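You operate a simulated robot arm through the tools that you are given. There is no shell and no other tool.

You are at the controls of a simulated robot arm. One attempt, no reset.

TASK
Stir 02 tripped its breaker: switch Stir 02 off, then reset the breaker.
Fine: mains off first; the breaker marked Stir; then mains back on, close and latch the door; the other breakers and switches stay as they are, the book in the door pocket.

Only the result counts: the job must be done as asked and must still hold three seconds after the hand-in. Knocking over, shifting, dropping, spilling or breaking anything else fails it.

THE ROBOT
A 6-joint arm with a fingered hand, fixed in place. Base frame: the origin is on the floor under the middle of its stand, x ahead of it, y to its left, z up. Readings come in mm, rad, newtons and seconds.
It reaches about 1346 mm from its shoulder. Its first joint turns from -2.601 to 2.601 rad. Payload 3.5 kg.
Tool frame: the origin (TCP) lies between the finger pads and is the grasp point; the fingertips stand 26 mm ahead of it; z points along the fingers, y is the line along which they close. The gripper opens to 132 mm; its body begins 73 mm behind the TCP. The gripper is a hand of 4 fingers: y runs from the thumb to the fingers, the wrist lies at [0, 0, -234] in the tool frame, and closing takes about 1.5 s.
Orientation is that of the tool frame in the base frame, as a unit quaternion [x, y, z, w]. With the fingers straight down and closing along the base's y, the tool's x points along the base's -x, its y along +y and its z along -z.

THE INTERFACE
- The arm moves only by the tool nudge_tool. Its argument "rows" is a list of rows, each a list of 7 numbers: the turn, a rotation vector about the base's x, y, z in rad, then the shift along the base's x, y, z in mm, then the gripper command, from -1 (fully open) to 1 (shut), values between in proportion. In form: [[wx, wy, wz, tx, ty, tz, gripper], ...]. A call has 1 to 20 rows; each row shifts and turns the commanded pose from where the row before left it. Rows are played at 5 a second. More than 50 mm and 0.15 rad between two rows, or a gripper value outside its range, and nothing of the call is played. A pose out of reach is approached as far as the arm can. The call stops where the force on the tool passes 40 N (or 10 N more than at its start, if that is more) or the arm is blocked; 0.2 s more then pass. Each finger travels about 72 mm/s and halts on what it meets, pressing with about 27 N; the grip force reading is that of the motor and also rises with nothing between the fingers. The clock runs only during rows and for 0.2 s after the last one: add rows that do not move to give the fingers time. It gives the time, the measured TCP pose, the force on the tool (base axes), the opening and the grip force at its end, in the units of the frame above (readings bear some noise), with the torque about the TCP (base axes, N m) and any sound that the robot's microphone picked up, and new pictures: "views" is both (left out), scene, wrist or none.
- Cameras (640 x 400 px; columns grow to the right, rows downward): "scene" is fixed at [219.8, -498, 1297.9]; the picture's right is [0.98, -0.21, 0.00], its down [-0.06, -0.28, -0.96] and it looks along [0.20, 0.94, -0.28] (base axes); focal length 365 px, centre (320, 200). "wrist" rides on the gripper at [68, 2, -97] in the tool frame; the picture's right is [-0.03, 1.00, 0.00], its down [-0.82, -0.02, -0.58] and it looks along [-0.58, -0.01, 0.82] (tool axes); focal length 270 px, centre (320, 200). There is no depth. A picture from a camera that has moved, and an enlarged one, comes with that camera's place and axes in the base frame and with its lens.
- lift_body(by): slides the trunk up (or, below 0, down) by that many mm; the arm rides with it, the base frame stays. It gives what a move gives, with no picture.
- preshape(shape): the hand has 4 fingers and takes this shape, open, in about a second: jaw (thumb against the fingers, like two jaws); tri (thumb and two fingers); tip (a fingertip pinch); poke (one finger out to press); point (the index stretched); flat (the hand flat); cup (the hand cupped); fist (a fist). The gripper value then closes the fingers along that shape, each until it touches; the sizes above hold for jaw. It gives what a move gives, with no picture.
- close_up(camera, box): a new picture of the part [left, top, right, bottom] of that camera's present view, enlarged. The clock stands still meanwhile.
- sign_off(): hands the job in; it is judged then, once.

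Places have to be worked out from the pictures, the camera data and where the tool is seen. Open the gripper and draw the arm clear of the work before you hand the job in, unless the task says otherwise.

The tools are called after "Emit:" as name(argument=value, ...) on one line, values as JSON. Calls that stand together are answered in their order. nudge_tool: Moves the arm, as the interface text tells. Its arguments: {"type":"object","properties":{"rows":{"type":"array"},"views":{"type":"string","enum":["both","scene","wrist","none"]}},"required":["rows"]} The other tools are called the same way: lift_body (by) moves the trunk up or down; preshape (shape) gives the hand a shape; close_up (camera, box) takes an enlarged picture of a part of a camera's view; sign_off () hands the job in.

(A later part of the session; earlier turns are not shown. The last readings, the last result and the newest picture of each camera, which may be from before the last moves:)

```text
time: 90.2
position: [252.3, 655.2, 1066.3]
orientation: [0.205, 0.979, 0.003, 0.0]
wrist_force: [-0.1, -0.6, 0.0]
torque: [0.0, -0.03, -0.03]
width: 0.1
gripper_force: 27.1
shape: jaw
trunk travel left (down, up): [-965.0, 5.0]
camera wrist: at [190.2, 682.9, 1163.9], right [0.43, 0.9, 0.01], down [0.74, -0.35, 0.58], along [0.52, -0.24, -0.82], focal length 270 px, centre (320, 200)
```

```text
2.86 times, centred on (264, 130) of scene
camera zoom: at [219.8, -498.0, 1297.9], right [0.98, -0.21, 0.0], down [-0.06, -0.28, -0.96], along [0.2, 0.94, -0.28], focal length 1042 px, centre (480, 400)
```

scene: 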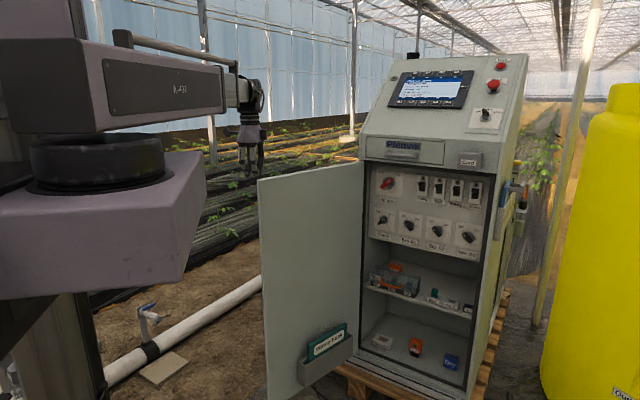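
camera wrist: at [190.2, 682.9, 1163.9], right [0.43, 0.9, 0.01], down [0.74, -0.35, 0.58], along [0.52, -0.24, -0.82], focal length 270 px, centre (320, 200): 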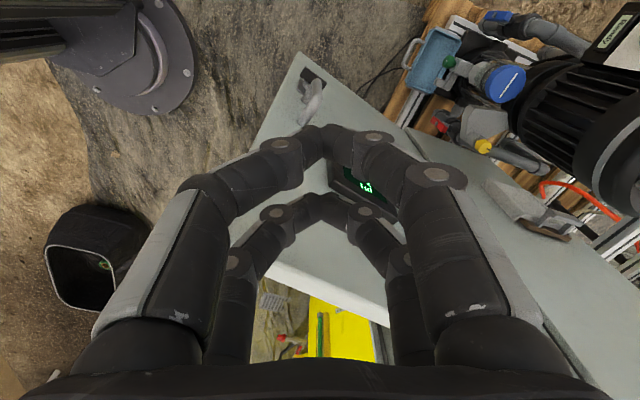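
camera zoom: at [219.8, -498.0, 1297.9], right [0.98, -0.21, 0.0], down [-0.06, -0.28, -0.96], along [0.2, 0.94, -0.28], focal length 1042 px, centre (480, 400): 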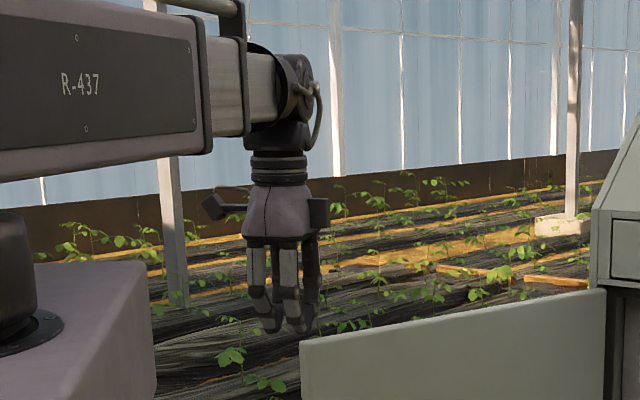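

The hand is on the outer side, ~50 mm clear of the door face. I lower 45 mm so the fingers overlap the door's top edge region, then begin pushing gently along its arc.

Emit:
lift_body(by=-45)

Emit:
nudge_tool(rows=[[0, 0, 0, 12.3, -21.2, 0, 1], [0, 0, 0, 12.3, -21.2, 0, 1], [0, 0, 0, 8.8, -16.6, 0, 1], [0, 0, 0, 8.9, -16.6, 0, 1]])

```text
time: 91.1
position: [251.7, 655.2, 1022.7]
orientation: [0.207, 0.978, 0.003, -0.001]
wrist_force: [-0.9, 0.0, 0.5]
torque: [-0.02, 0.0, -0.02]
width: 0.0
gripper_force: 26.5
shape: jaw
trunk travel left (down, up): [-920.0, 50.0]
```

```text
time: 92.1
position: [293.9, 579.5, 1022.2]
orientation: [0.206, 0.979, 0.002, -0.001]
wrist_force: [0.2, -0.2, 0.1]
torque: [-0.02, -0.03, 0.0]
width: 0.1
gripper_force: 27.1
shape: jaw
trunk travel left (down, up): [-920.0, 50.0]
camera wrist: at [232.1, 606.9, 1119.0], right [0.43, 0.9, 0.01], down [0.74, -0.35, 0.58], along [0.52, -0.24, -0.82], focal length 270 px, centre (320, 200)
```

scene: 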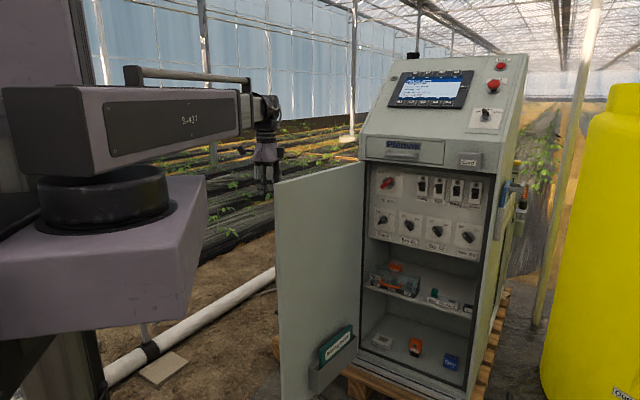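
wrist: 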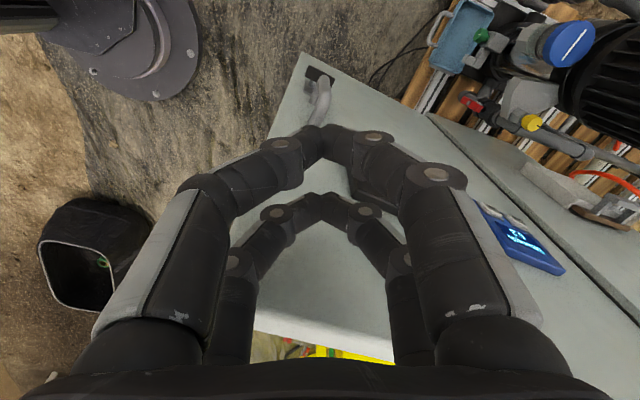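

The door is swinging with almost no resistance. I continue along the arc at a gentle speed.

Emit:
nudge_tool(rows=[[0, 0, 0, 10.35, -15.75, 0, 1], [0, 0, 0, 10.35, -15.75, 0, 1], [0, 0, 0, 11.6, -14.8, 0, 1], [0, 0, 0, 11.6, -14.8, 0, 1], [0, 0, 0, 12.9, -13.75, 0, 1], [0, 0, 0, 12.9, -13.75, 0, 1], [0, 0, 0, 14, -12.55, 0, 1], [0, 0, 0, 14, -12.55, 0, 1]])

```text
time: 93.9
position: [390.5, 464.3, 1021.5]
orientation: [0.207, 0.978, 0.003, 0.0]
wrist_force: [-0.5, 0.8, -0.3]
torque: [-0.04, 0.01, 0.02]
width: 0.1
gripper_force: 27.3
shape: jaw
trunk travel left (down, up): [-920.0, 50.0]
camera wrist: at [329.6, 493.5, 1119.0], right [0.43, 0.9, 0.01], down [0.74, -0.35, 0.58], along [0.52, -0.24, -0.82], focal length 270 px, centre (320, 200)
```

scene: 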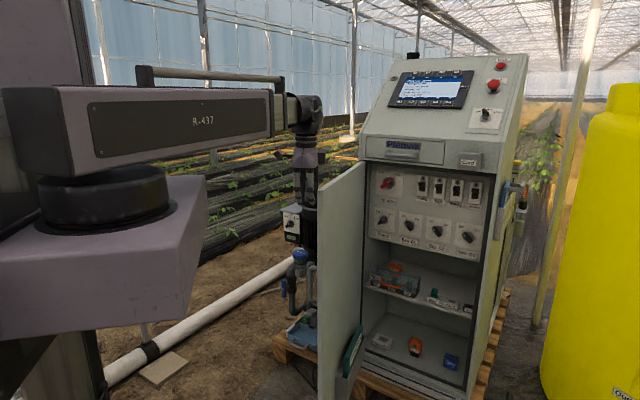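
wrist: 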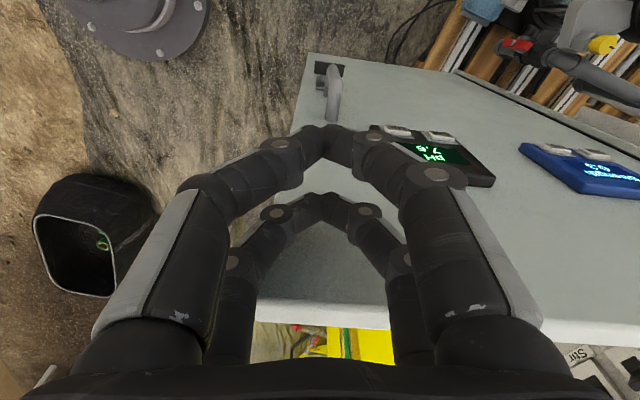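

The door follows smoothly and the meters and book are in place. I continue the arc.

Emit:
nudge_tool(rows=[[0, 0, 0, 15.1, -11.3, 0, 1], [0, 0, 0, 15.1, -11.3, 0, 1], [0, 0, 0, 16.05, -9.9, 0, 1], [0, 0, 0, 16.05, -9.9, 0, 1], [0, 0, 0, 16.8, -8.55, 0, 1], [0, 0, 0, 16.8, -8.55, 0, 1], [0, 0, 0, 17.5, -6.95, 0, 1], [0, 0, 0, 17.5, -6.95, 0, 1], [0, 0, 0, 18, -5.45, 0, 1], [0, 0, 0, 18, -5.45, 0, 1]])

```text
time: 96.1
position: [559.9, 379.9, 1020.4]
orientation: [0.205, 0.979, 0.003, 0.001]
wrist_force: [0.3, -0.5, 0.3]
torque: [-0.03, -0.02, 0.01]
width: 0.0
gripper_force: 26.8
shape: jaw
trunk travel left (down, up): [-920.0, 50.0]
camera wrist: at [497.1, 409.5, 1118.9], right [0.43, 0.9, 0.01], down [0.74, -0.35, 0.58], along [0.52, -0.24, -0.82], focal length 270 px, centre (320, 200)
```

scene: 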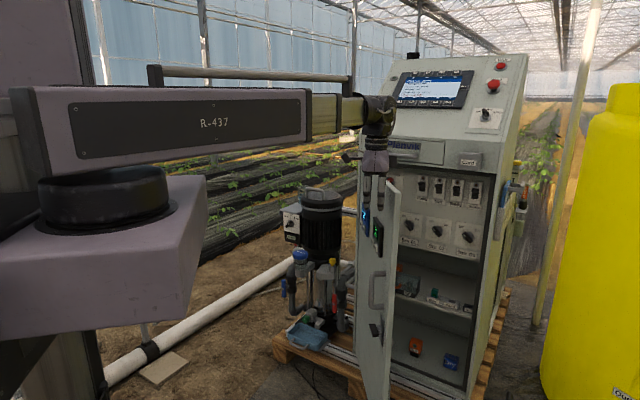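
wrist: 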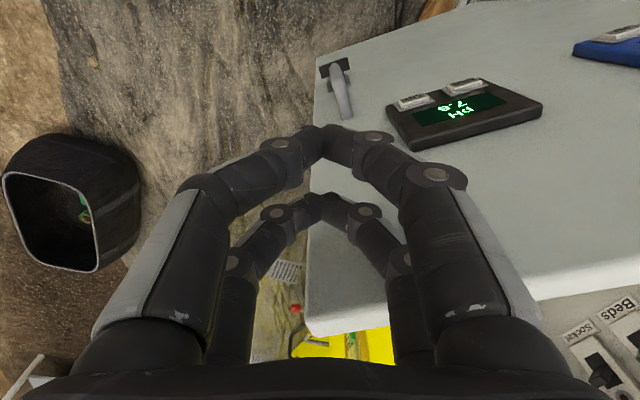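

Continuing the swing; the door is past 50° of closing and everything is quiet.

Emit:
nudge_tool(rows=[[0, 0, 0, 18.45, -3.9, 0, 1], [0, 0, 0, 18.45, -3.9, 0, 1], [0, 0, 0, 18.7, -2.2, 0, 1], [0, 0, 0, 18.7, -2.2, 0, 1], [0, 0, 0, 18.8, -0.6, 0, 1], [0, 0, 0, 18.8, -0.6, 0, 1], [0, 0, 0, 18.8, 1.05, 0, 1], [0, 0, 0, 18.8, 1.05, 0, 1], [0, 0, 0, 18.65, 2.65, 0, 1], [0, 0, 0, 18.65, 2.65, 0, 1]])

```text
time: 98.3
position: [745.3, 375.5, 1022.1]
orientation: [0.207, 0.978, 0.003, -0.001]
wrist_force: [0.4, -0.3, -0.3]
torque: [-0.03, -0.01, 0.02]
width: 0.0
gripper_force: 26.8
shape: jaw
trunk travel left (down, up): [-920.0, 50.0]
camera wrist: at [684.3, 403.5, 1118.8], right [0.43, 0.9, 0.01], down [0.74, -0.35, 0.58], along [0.52, -0.24, -0.82], focal length 270 px, centre (320, 200)
```

scene: 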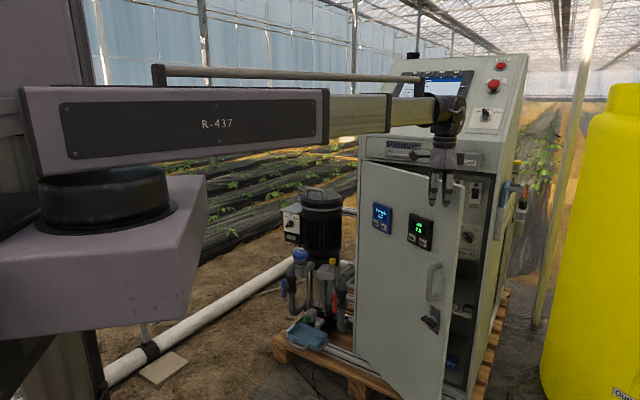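
wrist: 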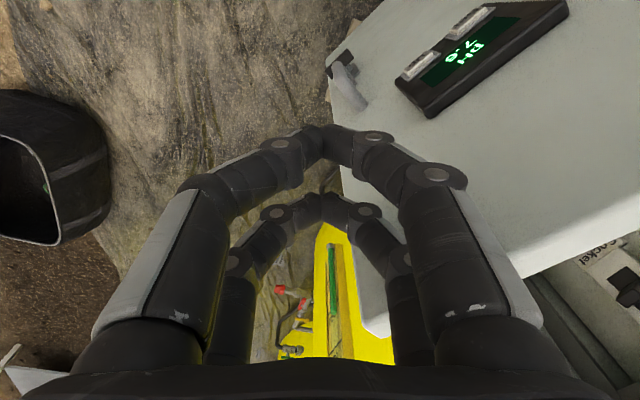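

Now the outer face is visible from the scene camera. I look at the latch closely and continue to about 15° before closed.

Emit:
close_up(camera="scene", box=[400, 240, 480, 340])

Emit:
nudge_tool(rows=[[0, 0, 0, 18.4, 4.35, 0, 1], [0, 0, 0, 18.4, 4.35, 0, 1], [0, 0, 0, 17.85, 5.85, 0, 1], [0, 0, 0, 17.85, 5.85, 0, 1], [0, 0, 0, 17.35, 7.4, 0, 1], [0, 0, 0, 17.35, 7.4, 0, 1]])

Emit:
close_up(camera="scene", box=[340, 140, 500, 400])

```text
4.00 times, centred on (440, 290) of scene
camera zoom: at [219.8, -498.0, 1297.9], right [0.98, -0.21, 0.0], down [-0.06, -0.28, -0.96], along [0.2, 0.94, -0.28], focal length 1458 px, centre (-160, -160)
```

zoom: 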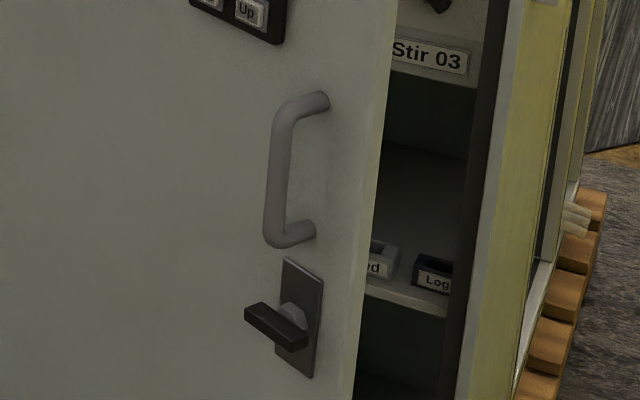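

```text
time: 99.7
position: [854.3, 409.2, 1022.3]
orientation: [0.206, 0.979, 0.002, 0.001]
wrist_force: [-0.2, -0.7, 0.2]
torque: [0.02, 0.02, 0.03]
width: 0.0
gripper_force: 27.1
shape: jaw
trunk travel left (down, up): [-920.0, 50.0]
camera wrist: at [792.3, 438.7, 1118.8], right [0.43, 0.9, 0.01], down [0.74, -0.35, 0.58], along [0.52, -0.24, -0.82], focal length 270 px, centre (320, 200)
```

scene: 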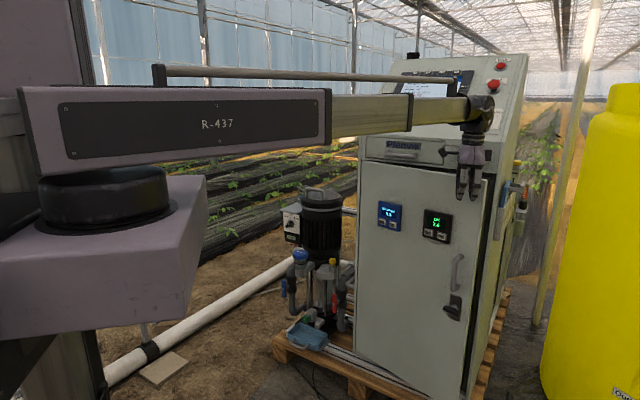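
wrist: 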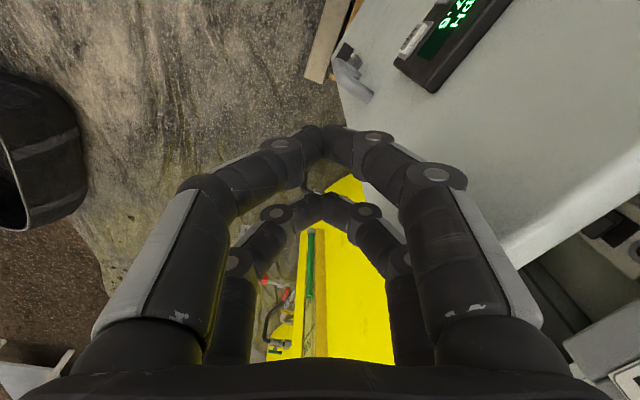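

```text
1.54 times, centred on (420, 270) of scene
camera zoom: at [219.8, -498.0, 1297.9], right [0.98, -0.21, 0.0], down [-0.06, -0.28, -0.96], along [0.2, 0.94, -0.28], focal length 561 px, centre (166, 92)
```

zoom: 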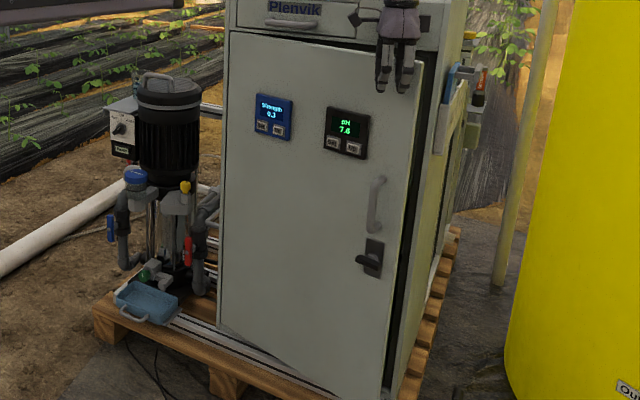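

The door is about 15° from shut; tool-down I'd hit the drawer front, so I back straight off and will finish the push with a horizontal hand, which is also needed for the latch.

Emit:
nudge_tool(rows=[[0, 0, 0, -24.7, -36.2, 0, 1], [0, 0, 0, -24.7, -36.2, 0, 1], [0, 0, 0, -24.7, -36.2, 0, 1], [0, 0, 0, -24.7, -36.2, 0, 1], [0, 0, 0, -24.7, -36.2, 0, 1], [0, 0, 0, -24.7, -36.2, 0, 1]])

```text
time: 101.1
position: [704.3, 191.0, 1021.4]
orientation: [0.206, 0.979, 0.003, 0.0]
wrist_force: [-0.6, -0.6, -0.2]
torque: [-0.01, 0.06, -0.01]
width: 0.0
gripper_force: 27.5
shape: jaw
trunk travel left (down, up): [-920.0, 50.0]
camera wrist: at [642.3, 219.9, 1119.2], right [0.43, 0.9, 0.01], down [0.74, -0.35, 0.58], along [0.52, -0.24, -0.82], focal length 270 px, centre (320, 200)
```

scene: 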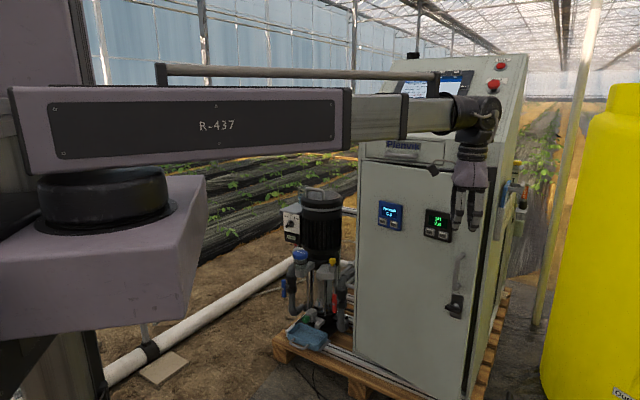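
wrist: 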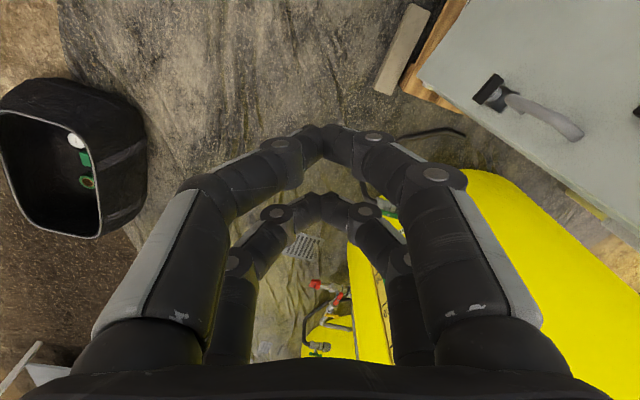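

The door stays where I left it. Now I pitch the hand up to horizontal facing the door.

Emit:
nudge_tool(rows=[[0.0969, -0.0877, 0, 20.5, 22.6, 2.0, 1], [0.0969, -0.0877, 0, 20.1, 22.2, 6.0, 1], [0.0969, -0.0877, 0, 19.4, 21.5, 9.8, 1], [0.0969, -0.0877, 0, 18.4, 20.3, 13.5, 1], [0.0969, -0.0877, 0, 17.1, 18.8, 17.0, 1], [0.0969, -0.0877, 0, 15.4, 17.0, 20.2, 1], [0.0969, -0.0877, 0, 13.5, 14.9, 23.0, 1], [0.0969, -0.0877, 0, 11.4, 12.6, 25.5, 1], [0.0969, -0.0877, 0, 9.1, 10.0, 27.4, 1], [0.0969, -0.0877, 0, 6.6, 7.3, 29.0, 1], [0.0969, -0.0877, 0, 4.0, 4.4, 30.0, 1], [0.0969, -0.0877, 0, 1.3, 1.5, 30.5, 1]])

```text
time: 103.7
position: [861.2, 365.0, 1256.3]
orientation: [0.144, 0.691, 0.612, 0.357]
wrist_force: [-0.2, -0.3, 0.2]
torque: [0.06, -0.02, 0.05]
width: 0.1
gripper_force: 26.4
shape: jaw
trunk travel left (down, up): [-920.0, 50.0]
camera wrist: at [748.3, 336.1, 1236.2], right [-0.22, 0.19, 0.96], down [0.19, -0.95, 0.24], along [0.96, 0.24, 0.17], focal length 270 px, centre (320, 200)
```

scene: 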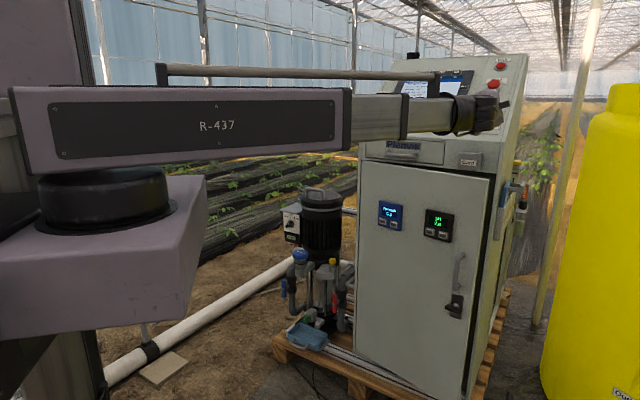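
wrist: 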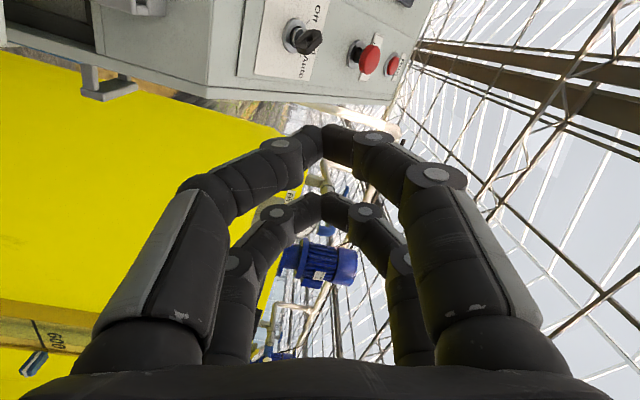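

I back off 40 mm for safety, then lower the trunk to z≈935, above the grab handle and right of the pH meter.

Emit:
nudge_tool(rows=[[0, 0, 0, -13.4, -14.9, 0, 1], [0, 0, 0, -13.4, -14.9, 0, 1]], views="none")

Emit:
lift_body(by=-320)

Emit:
nudge_tool(rows=[[0, 0, 0, 0, 0, 0, 1]])

Emit:
close_up(camera="scene", box=[360, 140, 520, 340])

```text
time: 104.3
position: [833.9, 335.2, 1256.1]
orientation: [0.143, 0.691, 0.612, 0.356]
wrist_force: [0.3, -0.1, -0.1]
torque: [0.0, 0.0, -0.02]
width: 0.0
gripper_force: 26.9
shape: jaw
trunk travel left (down, up): [-920.0, 50.0]
```

```text
time: 107.5
position: [835.0, 335.4, 935.3]
orientation: [0.144, 0.691, 0.612, 0.356]
wrist_force: [-0.6, 0.0, 0.0]
torque: [-0.02, 0.0, -0.03]
width: 0.0
gripper_force: 27.4
shape: jaw
trunk travel left (down, up): [-600.0, 370.0]
```

```text
time: 107.9
position: [834.5, 335.6, 936.1]
orientation: [0.145, 0.692, 0.612, 0.356]
wrist_force: [0.1, 0.2, 0.6]
torque: [0.02, 0.01, 0.01]
width: 0.0
gripper_force: 26.8
shape: jaw
trunk travel left (down, up): [-600.0, 370.0]
camera wrist: at [721.3, 306.8, 916.1], right [-0.22, 0.19, 0.96], down [0.19, -0.95, 0.24], along [0.96, 0.24, 0.17], focal length 270 px, centre (320, 200)
```

scene: 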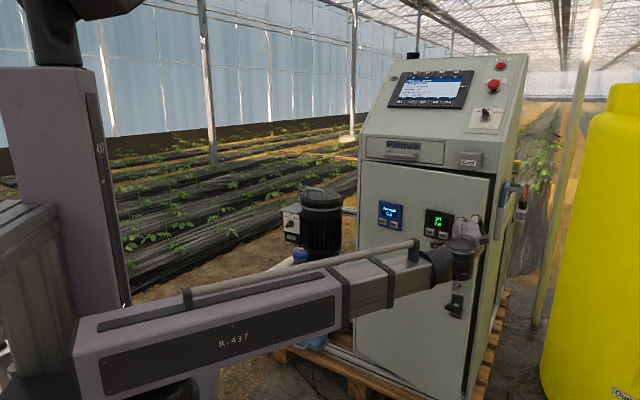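
wrist: 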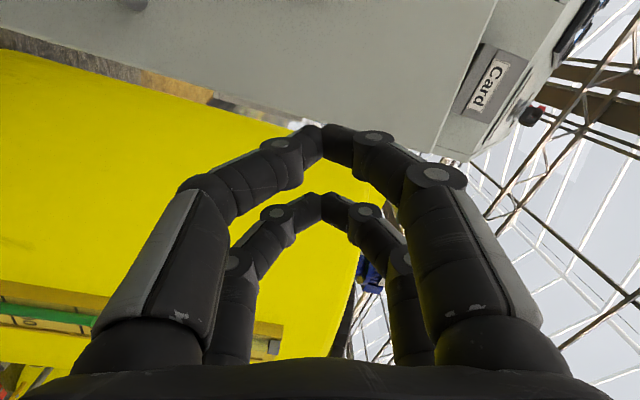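

```text
2.00 times, centred on (440, 240) of scene
camera zoom: at [219.8, -498.0, 1297.9], right [0.98, -0.21, 0.0], down [-0.06, -0.28, -0.96], along [0.2, 0.94, -0.28], focal length 729 px, centre (80, 120)
```

zoom: 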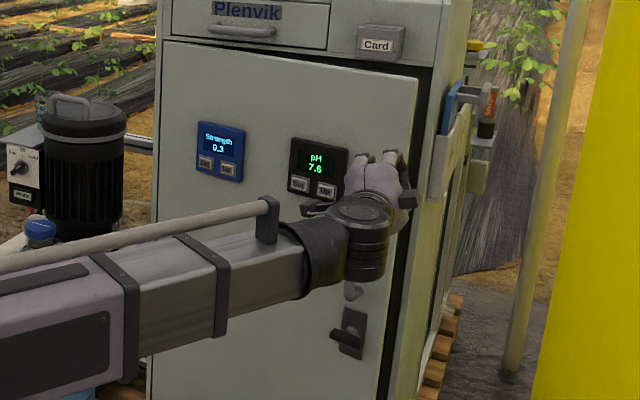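

The fingertips are lined up between the pH meter and the door edge. I push forward gently along the cabinet's inward direction.

Emit:
nudge_tool(rows=[[0, 0, 0, -5.9, 5.4, 0, 1], [0, 0, 0, 10.7, 11.9, 0, 1], [0, 0, 0, 10.7, 11.9, 0, 1], [0, 0, 0, 10.7, 11.9, 0, 1], [0, 0, 0, 10.7, 11.9, 0, 1], [0, 0, 0, 8, 8.9, 0, 1], [0, 0, 0, 8, 8.9, 0, 1], [0, 0, 0, 8, 8.9, 0, 1]])

Emit:
close_up(camera="scene", box=[360, 140, 520, 340])

```text
time: 109.7
position: [894.4, 414.7, 935.1]
orientation: [0.144, 0.691, 0.612, 0.356]
wrist_force: [-0.5, 0.0, 0.8]
torque: [0.02, 0.01, -0.02]
width: 0.0
gripper_force: 27.1
shape: jaw
trunk travel left (down, up): [-600.0, 370.0]
camera wrist: at [781.9, 386.4, 916.2], right [-0.22, 0.19, 0.96], down [0.19, -0.95, 0.24], along [0.96, 0.24, 0.17], focal length 270 px, centre (320, 200)
```

scene: 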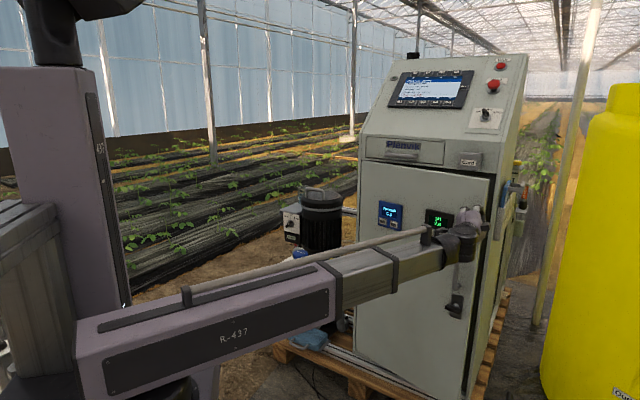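
wrist: 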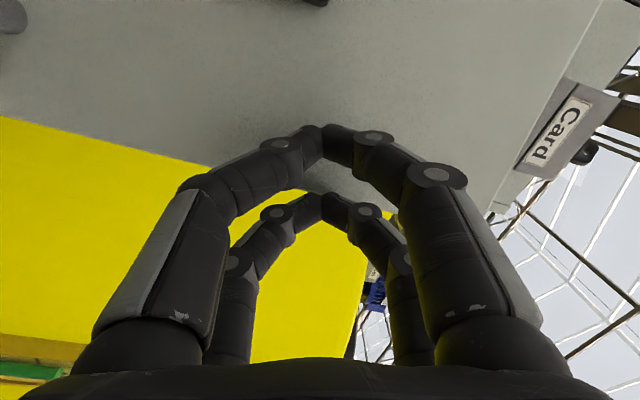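

```text
2.00 times, centred on (440, 240) of scene
camera zoom: at [219.8, -498.0, 1297.9], right [0.98, -0.21, 0.0], down [-0.06, -0.28, -0.96], along [0.2, 0.94, -0.28], focal length 729 px, centre (80, 120)
```

zoom: 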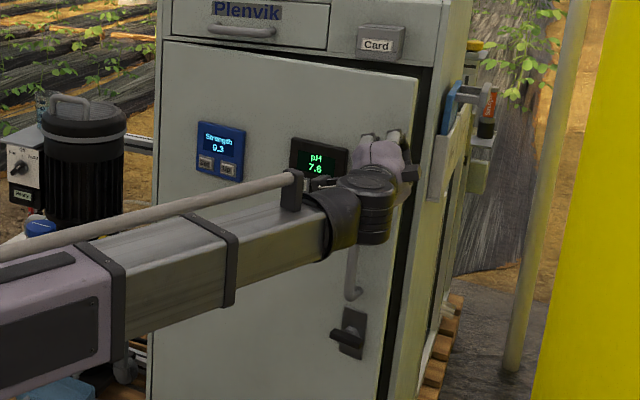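

No contact yet; I continue forward in 10 mm steps.

Emit:
nudge_tool(rows=[[0, 0, 0, 6.7, 7.4, 0, 1], [0, 0, 0, 6.7, 7.4, 0, 1], [0, 0, 0, 6.7, 7.4, 0, 1], [0, 0, 0, 6.7, 7.4, 0, 1]])

Emit:
close_up(camera="scene", box=[360, 140, 520, 340])

```text
time: 110.7
position: [921.2, 444.2, 935.5]
orientation: [0.144, 0.692, 0.611, 0.356]
wrist_force: [0.6, -0.1, 0.5]
torque: [-0.02, 0.01, 0.02]
width: 0.0
gripper_force: 26.8
shape: jaw
trunk travel left (down, up): [-600.0, 370.0]
camera wrist: at [808.8, 416.2, 916.1], right [-0.22, 0.19, 0.96], down [0.19, -0.95, 0.24], along [0.96, 0.24, 0.17], focal length 270 px, centre (320, 200)
```

scene: 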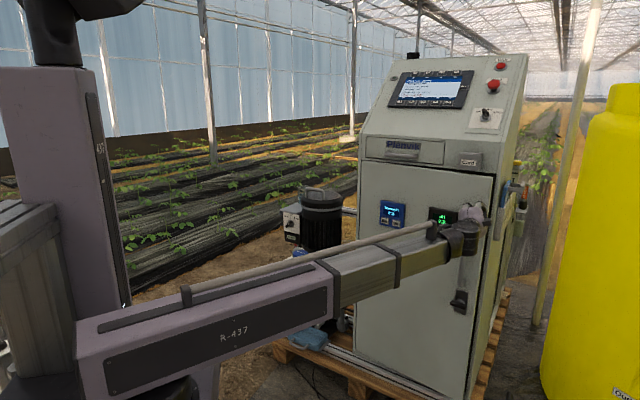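
wrist: 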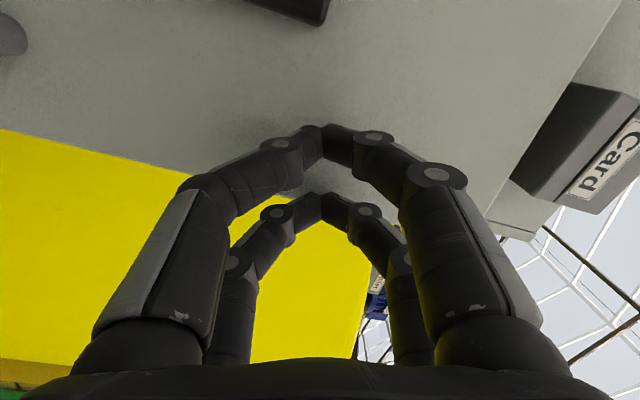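

```text
2.00 times, centred on (440, 240) of scene
camera zoom: at [219.8, -498.0, 1297.9], right [0.98, -0.21, 0.0], down [-0.06, -0.28, -0.96], along [0.2, 0.94, -0.28], focal length 729 px, centre (80, 120)
```

zoom: 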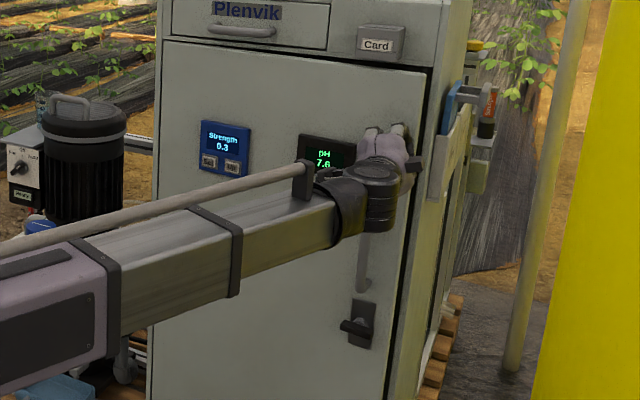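

The door is moving in. I continue in smaller steps until it seats.

Emit:
nudge_tool(rows=[[0, 0, 0, 4.7, 5.2, 0, 1], [0, 0, 0, 4.7, 5.2, 0, 1], [0, 0, 0, 4.7, 5.2, 0, 1], [0, 0, 0, 4.7, 5.2, 0, 1], [0, 0, 0, 3.4, 3.7, 0, 1], [0, 0, 0, 3.4, 3.7, 0, 1], [0, 0, 0, 3.4, 3.7, 0, 1]])

Emit:
close_up(camera="scene", box=[360, 140, 520, 340])

```text
time: 112.3
position: [951.1, 476.8, 935.6]
orientation: [0.144, 0.692, 0.612, 0.356]
wrist_force: [-0.3, -0.8, 0.6]
torque: [-0.03, 0.01, 0.0]
width: 0.0
gripper_force: 26.6
shape: jaw
trunk travel left (down, up): [-600.0, 370.0]
camera wrist: at [837.6, 448.5, 916.1], right [-0.22, 0.19, 0.96], down [0.19, -0.95, 0.24], along [0.96, 0.24, 0.17], focal length 270 px, centre (320, 200)
```

scene: 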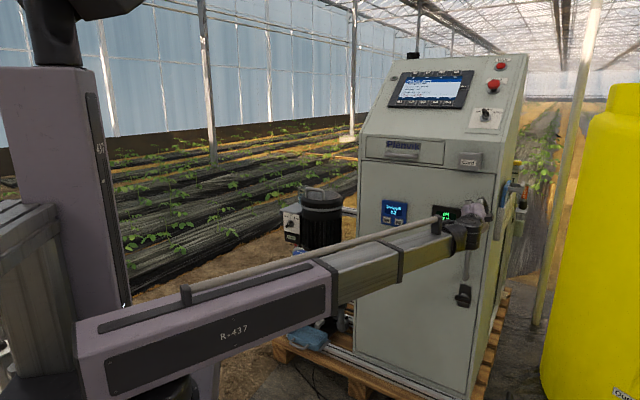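
wrist: 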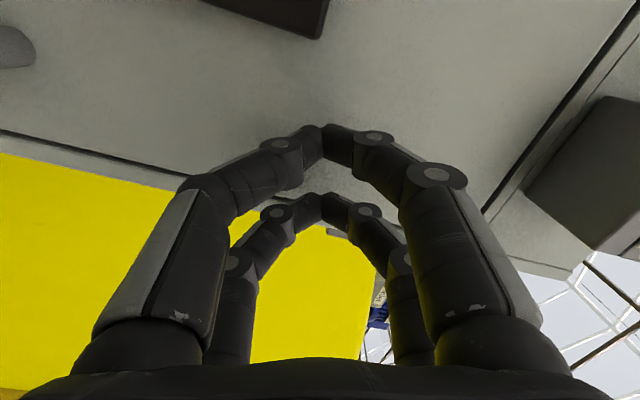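

```text
2.00 times, centred on (440, 240) of scene
camera zoom: at [219.8, -498.0, 1297.9], right [0.98, -0.21, 0.0], down [-0.06, -0.28, -0.96], along [0.2, 0.94, -0.28], focal length 729 px, centre (80, 120)
```

zoom: 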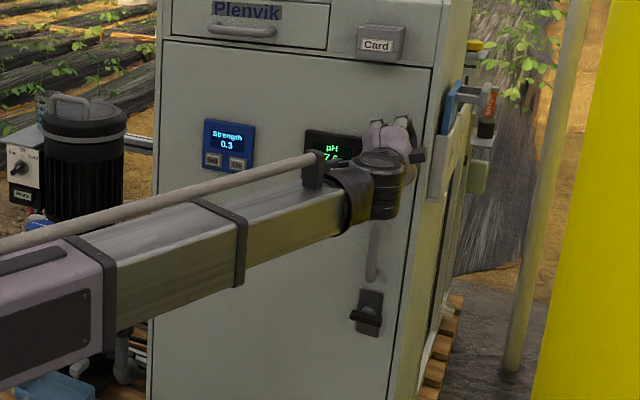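

The door looks nearly flush. I push on in 3 mm steps to feel it seat.

Emit:
nudge_tool(rows=[[0, 0, 0, 2.0, 2.2, 0, 1], [0, 0, 0, 2.0, 2.2, 0, 1], [0, 0, 0, 2.0, 2.2, 0, 1], [0, 0, 0, 2.0, 2.2, 0, 1], [0, 0, 0, 2.0, 2.2, 0, 1]])

Emit:
close_up(camera="scene", box=[360, 140, 520, 340])

```text
time: 113.5
position: [958.8, 485.9, 936.9]
orientation: [0.144, 0.691, 0.613, 0.356]
wrist_force: [-15.3, -13.5, -5.5]
torque: [0.02, 0.12, -0.39]
width: 0.0
gripper_force: 27.1
shape: jaw
trunk travel left (down, up): [-600.0, 370.0]
camera wrist: at [846.5, 457.3, 916.7], right [-0.22, 0.19, 0.96], down [0.19, -0.95, 0.24], along [0.96, 0.24, 0.17], focal length 270 px, centre (320, 200)
```

scene: 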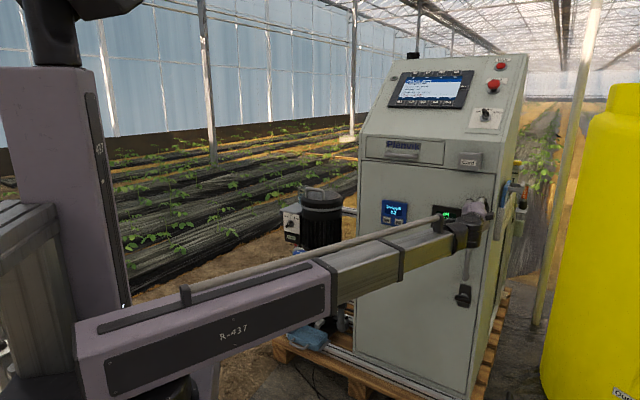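
wrist: 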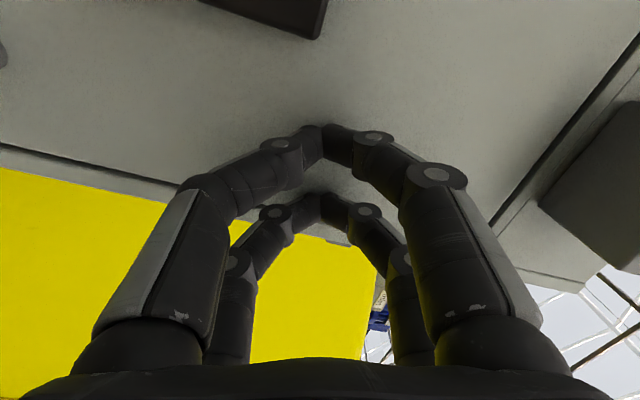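

```text
2.00 times, centred on (440, 240) of scene
camera zoom: at [219.8, -498.0, 1297.9], right [0.98, -0.21, 0.0], down [-0.06, -0.28, -0.96], along [0.2, 0.94, -0.28], focal length 729 px, centre (80, 120)
```

zoom: 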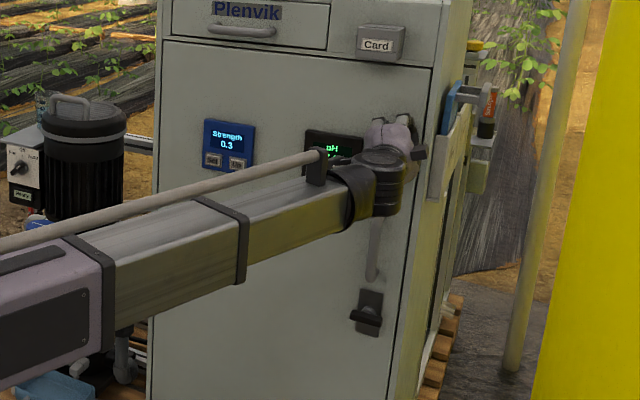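

The door is seated (≈20 N reaction). I back off and check that it stays shut.

Emit:
nudge_tool(rows=[[0, 0, 0, -6.7, -7.4, 0, 1], [0, 0, 0, -20, -22.3, 0, 1], [0, 0, 0, -26.8, -29.7, 0, 1], [0, 0, 0, -26.8, -29.7, 0, 1]])

Emit:
close_up(camera="scene", box=[360, 140, 520, 340])

Emit:
close_up(camera="scene", box=[430, 260, 494, 340])

```text
time: 114.5
position: [880.2, 397.7, 935.7]
orientation: [0.145, 0.691, 0.612, 0.356]
wrist_force: [-0.8, -0.8, -1.4]
torque: [-0.01, 0.01, -0.02]
width: 0.2
gripper_force: 26.8
shape: jaw
trunk travel left (down, up): [-600.0, 370.0]
camera wrist: at [766.8, 370.0, 916.2], right [-0.22, 0.19, 0.96], down [0.19, -0.95, 0.24], along [0.96, 0.24, 0.17], focal length 270 px, centre (320, 200)
```

scene: 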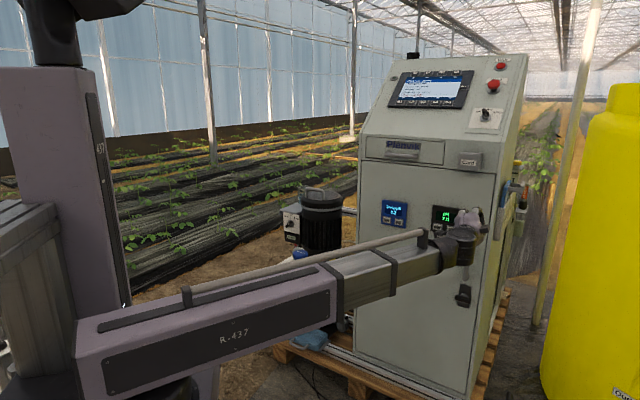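
wrist: 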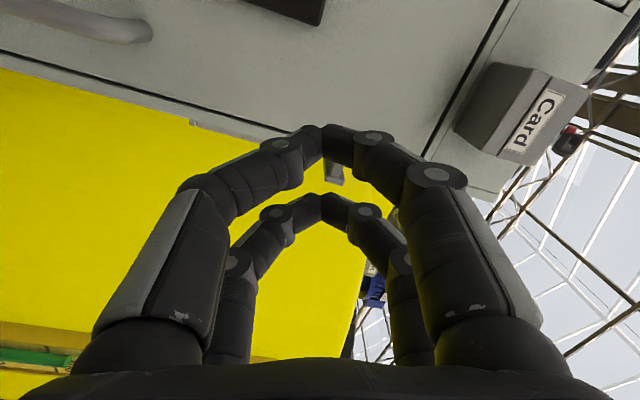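

```text
2.00 times, centred on (440, 240) of scene
camera zoom: at [219.8, -498.0, 1297.9], right [0.98, -0.21, 0.0], down [-0.06, -0.28, -0.96], along [0.2, 0.94, -0.28], focal length 729 px, centre (80, 120)
```

zoom: 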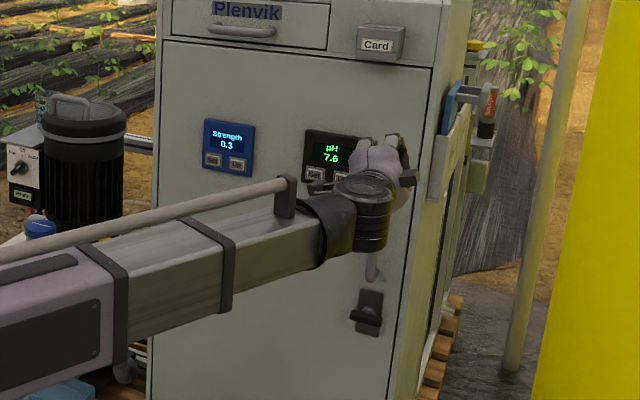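

```text
5.00 times, centred on (462, 300) of scene
camera zoom: at [219.8, -498.0, 1297.9], right [0.98, -0.21, 0.0], down [-0.06, -0.28, -0.96], along [0.2, 0.94, -0.28], focal length 1823 px, centre (-390, -300)
```

zoom: 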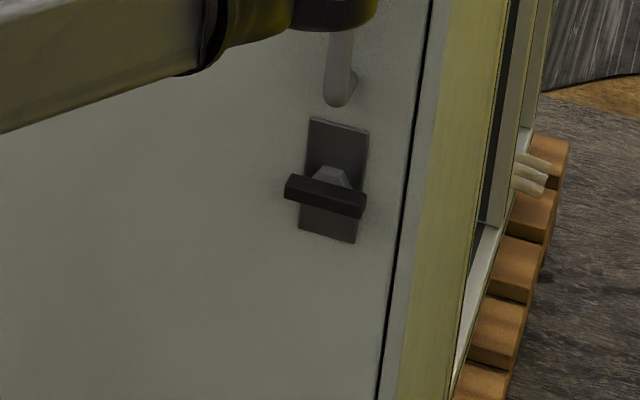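

The door stays shut. The latch T-bar is at about r≈368, z≈608, lying horizontal. I roll the hand so the fingers close vertically and lower the trunk to latch height.

Emit:
nudge_tool(rows=[[0.0718, 0.0794, 0, -4, 3.6, 0, 0.5], [0.0718, 0.0794, 0, -4, 3.6, 0, 0.2], [0.0718, 0.0794, 0, -5, 4.5, 0, 0.2]], views="none")

Emit:
lift_body(by=-328)

Emit:
nudge_tool(rows=[[0, 0, 0, 0, 0, 0, 0.2]])

Emit:
close_up(camera="wrist", box=[200, 20, 440, 200])

Emit:
close_up(camera="scene", box=[420, 250, 500, 350])

```text
time: 115.3
position: [866.8, 409.0, 936.5]
orientation: [0.253, 0.659, 0.661, 0.253]
wrist_force: [-0.1, 0.9, -0.8]
torque: [0.0, 0.03, -0.01]
width: 52.2
gripper_force: 0.1
shape: jaw
trunk travel left (down, up): [-600.0, 370.0]
```

```text
time: 118.5
position: [867.8, 409.2, 608.8]
orientation: [0.253, 0.659, 0.661, 0.253]
wrist_force: [0.4, -0.1, 0.6]
torque: [0.02, -0.01, -0.03]
width: 52.1
gripper_force: 0.1
shape: jaw
trunk travel left (down, up): [-272.0, 698.0]
```

```text
time: 118.9
position: [867.4, 410.1, 608.2]
orientation: [0.253, 0.659, 0.662, 0.253]
wrist_force: [1.0, 0.5, -0.1]
torque: [0.0, 0.0, -0.01]
width: 52.2
gripper_force: 0.2
shape: jaw
trunk travel left (down, up): [-272.0, 698.0]
camera wrist: at [752.1, 383.5, 609.9], right [0.02, -0.02, 1.0], down [0.22, -0.98, -0.02], along [0.98, 0.22, -0.01], focal length 270 px, centre (320, 200)
```

scene: 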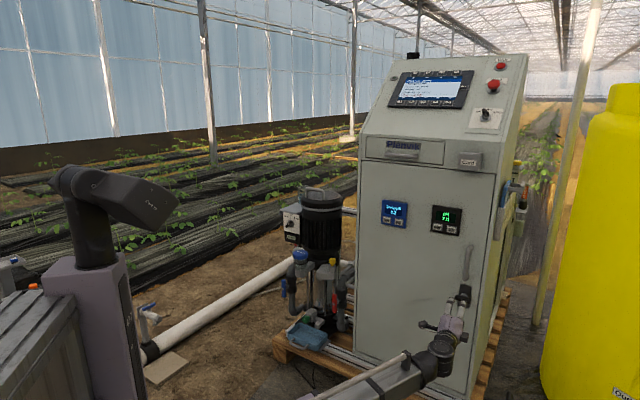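
wrist: 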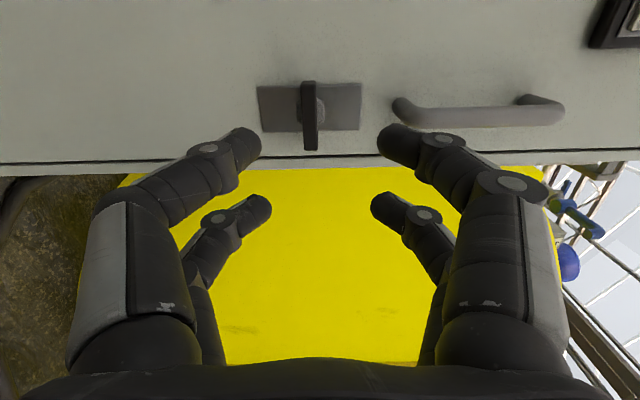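

```text
2.22 times, centred on (320, 110) of wrist
camera zoom: at [752.1, 383.5, 609.9], right [0.02, -0.02, 1.0], down [0.22, -0.98, -0.02], along [0.98, 0.22, -0.01], focal length 601 px, centre (320, 400)
```

zoom: 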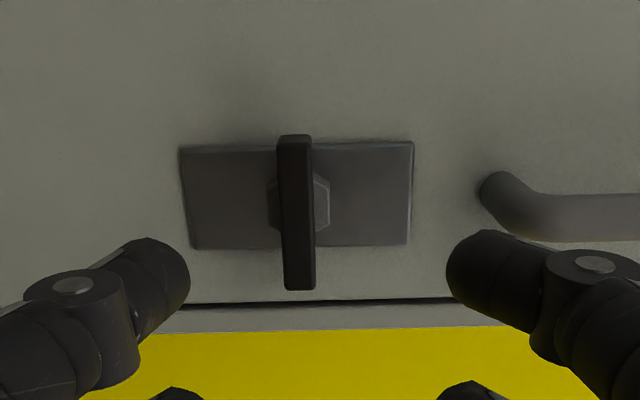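

```text
4.00 times, centred on (460, 300) of scene
camera zoom: at [219.8, -498.0, 1297.9], right [0.98, -0.21, 0.0], down [-0.06, -0.28, -0.96], along [0.2, 0.94, -0.28], focal length 1458 px, centre (-240, -200)
```

zoom: 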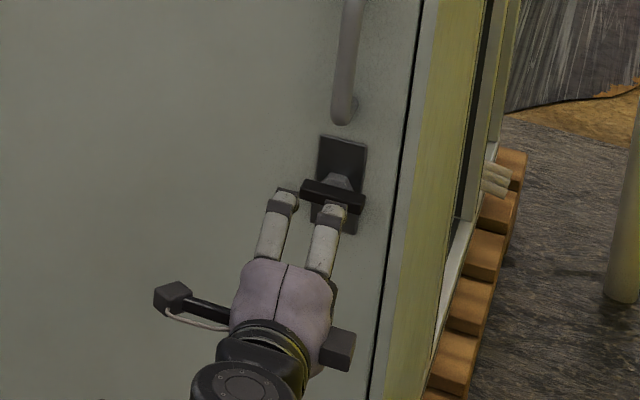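

The view is excellent: the T-bar is centred in x, 7.5 mm below my axis, with its front ~101 mm ahead. I lower 7.5 mm and advance.

Emit:
lift_body(by=-7.5)

Emit:
nudge_tool(rows=[[0, 0, 0, 13.4, 14.8, 0, 0.3], [0, 0, 0, 13.4, 14.8, 0, 0.3], [0, 0, 0, 13.4, 14.8, 0, 0.3]], views="wrist")

Emit:
close_up(camera="wrist", box=[200, 60, 440, 240])

```text
time: 119.5
position: [867.5, 409.6, 600.3]
orientation: [0.253, 0.66, 0.661, 0.253]
wrist_force: [0.4, 0.3, 0.3]
torque: [-0.01, -0.01, -0.02]
width: 52.2
gripper_force: 0.1
shape: jaw
trunk travel left (down, up): [-265.0, 705.0]
```

```text
time: 120.3
position: [908.5, 453.5, 601.4]
orientation: [0.253, 0.658, 0.662, 0.254]
wrist_force: [0.0, -0.7, -0.4]
torque: [-0.01, 0.01, 0.0]
width: 46.5
gripper_force: 0.1
shape: jaw
trunk travel left (down, up): [-265.0, 705.0]
camera wrist: at [792.8, 427.8, 602.4], right [0.02, -0.02, 1.0], down [0.22, -0.98, -0.02], along [0.98, 0.22, -0.01], focal length 270 px, centre (320, 200)
```

wrist: 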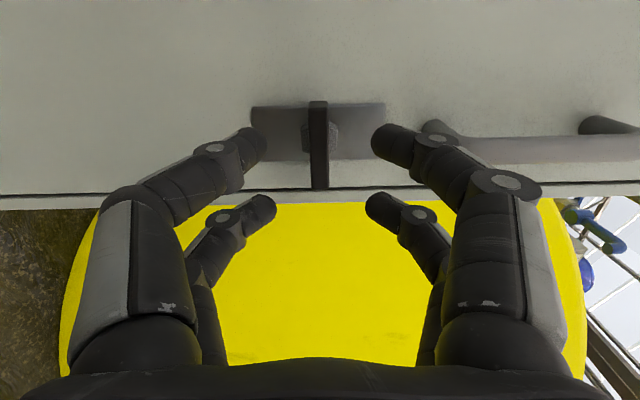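

```text
2.22 times, centred on (320, 150) of wrist
camera zoom: at [792.8, 427.8, 602.4], right [0.02, -0.02, 1.0], down [0.22, -0.98, -0.02], along [0.98, 0.22, -0.01], focal length 601 px, centre (320, 311)
```

zoom: 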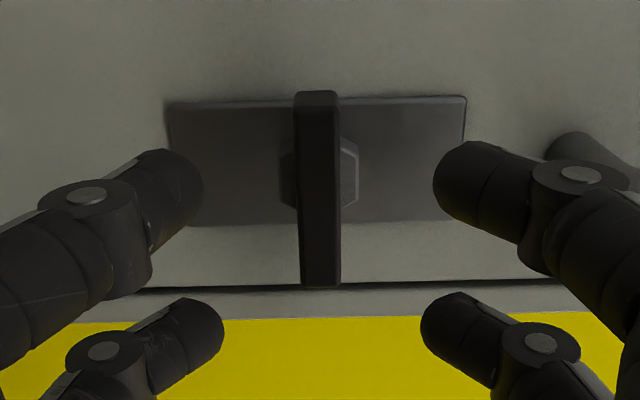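

Aligned within 2 mm. I narrow the opening slightly to keep clear of the grab handle's lower end, advance 32 mm and close on the T-bar.

Emit:
nudge_tool(rows=[[0, 0, 0, -1.1, 1.0, 0, 0.5], [0, 0, 0, 10.7, 11.9, 0, 0.5], [0, 0, 0, 10.7, 11.9, 0, 0.5], [0, 0, 0, 0, 0, 0, 0.7], [0, 0, 0, 0, 0, 0, 0.9], [0, 0, 0, 0, 0, 0, 1], [0, 0, 0, 0, 0, 0, 1], [0, 0, 0, 0, 0, 0, 1]], views="wrist")

Emit:
close_up(camera="wrist", box=[200, 60, 440, 240])

```text
time: 122.1
position: [927.6, 476.9, 599.6]
orientation: [0.254, 0.659, 0.661, 0.254]
wrist_force: [-11.1, -11.7, -1.6]
torque: [-0.07, 0.06, 0.29]
width: 5.4
gripper_force: 26.4
shape: jaw
trunk travel left (down, up): [-265.0, 705.0]
camera wrist: at [812.0, 451.3, 602.8], right [0.02, -0.02, 1.0], down [0.22, -0.98, -0.02], along [0.98, 0.22, -0.01], focal length 270 px, centre (320, 200)
```

wrist: 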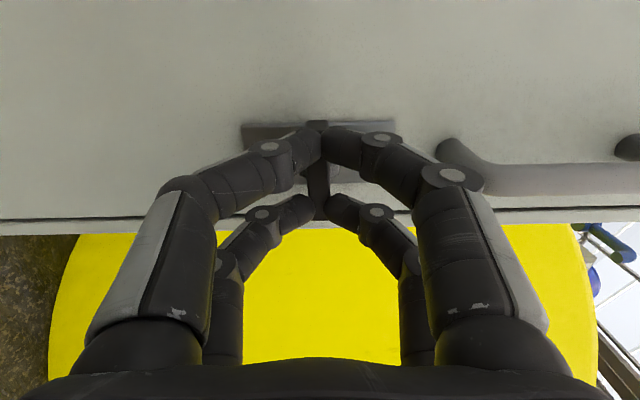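

```text
2.22 times, centred on (320, 150) of wrist
camera zoom: at [812.0, 451.3, 602.8], right [0.02, -0.02, 1.0], down [0.22, -0.98, -0.02], along [0.98, 0.22, -0.01], focal length 601 px, centre (320, 311)
```

zoom: 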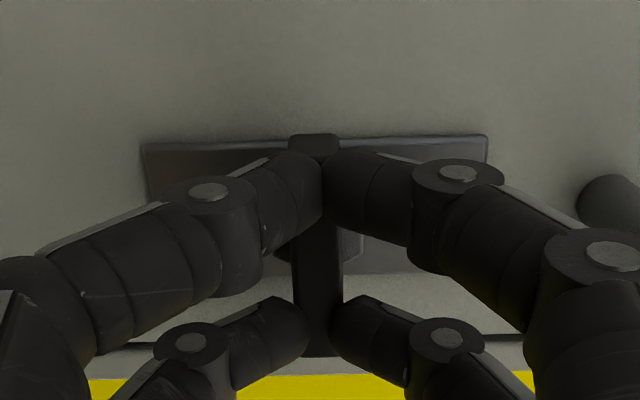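

The left pair seems to be pinching the bar's front edge rather than its sides (backward force 16 N). I reopen and look before going deeper.

Emit:
nudge_tool(rows=[[0, 0, 0, 0, 0, 0, 0.7], [0, 0, 0, 0, 0, 0, 0.45], [0, 0, 0, 0, 0, 0, 0.45]], views="none")

Emit:
close_up(camera="wrist", box=[200, 60, 440, 240])

Emit:
close_up(camera="scene", box=[420, 250, 500, 350])

```text
time: 122.9
position: [928.5, 479.2, 600.6]
orientation: [0.254, 0.659, 0.661, 0.254]
wrist_force: [-0.5, 0.0, 0.6]
torque: [-0.02, -0.03, -0.02]
width: 35.8
gripper_force: 0.0
shape: jaw
trunk travel left (down, up): [-265.0, 705.0]
```

```text
2.22 times, centred on (320, 150) of wrist
camera zoom: at [813.0, 452.4, 602.3], right [0.02, -0.02, 1.0], down [0.22, -0.98, -0.02], along [0.98, 0.22, -0.01], focal length 601 px, centre (320, 311)
```

zoom: 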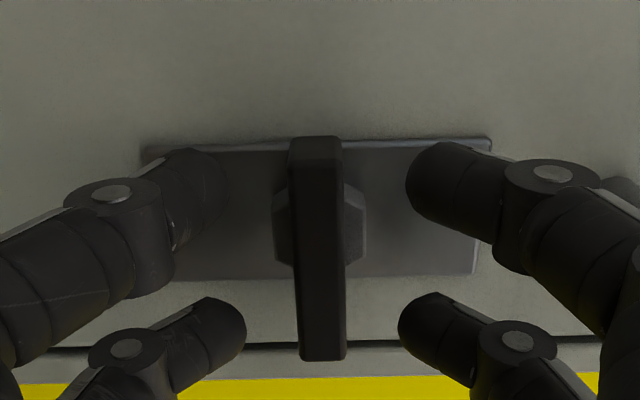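

```text
4.00 times, centred on (460, 300) of scene
camera zoom: at [219.8, -498.0, 1297.9], right [0.98, -0.21, 0.0], down [-0.06, -0.28, -0.96], along [0.2, 0.94, -0.28], focal length 1458 px, centre (-240, -200)
```

zoom: 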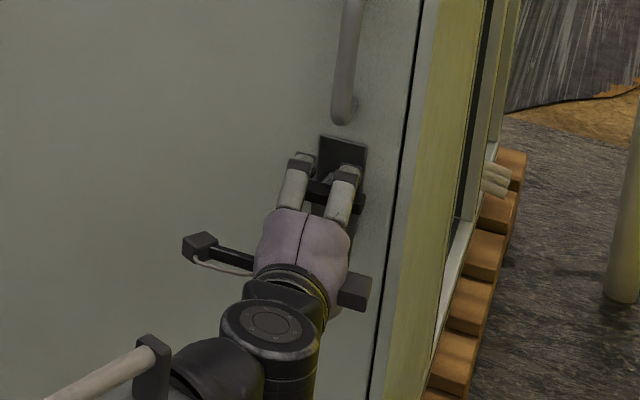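

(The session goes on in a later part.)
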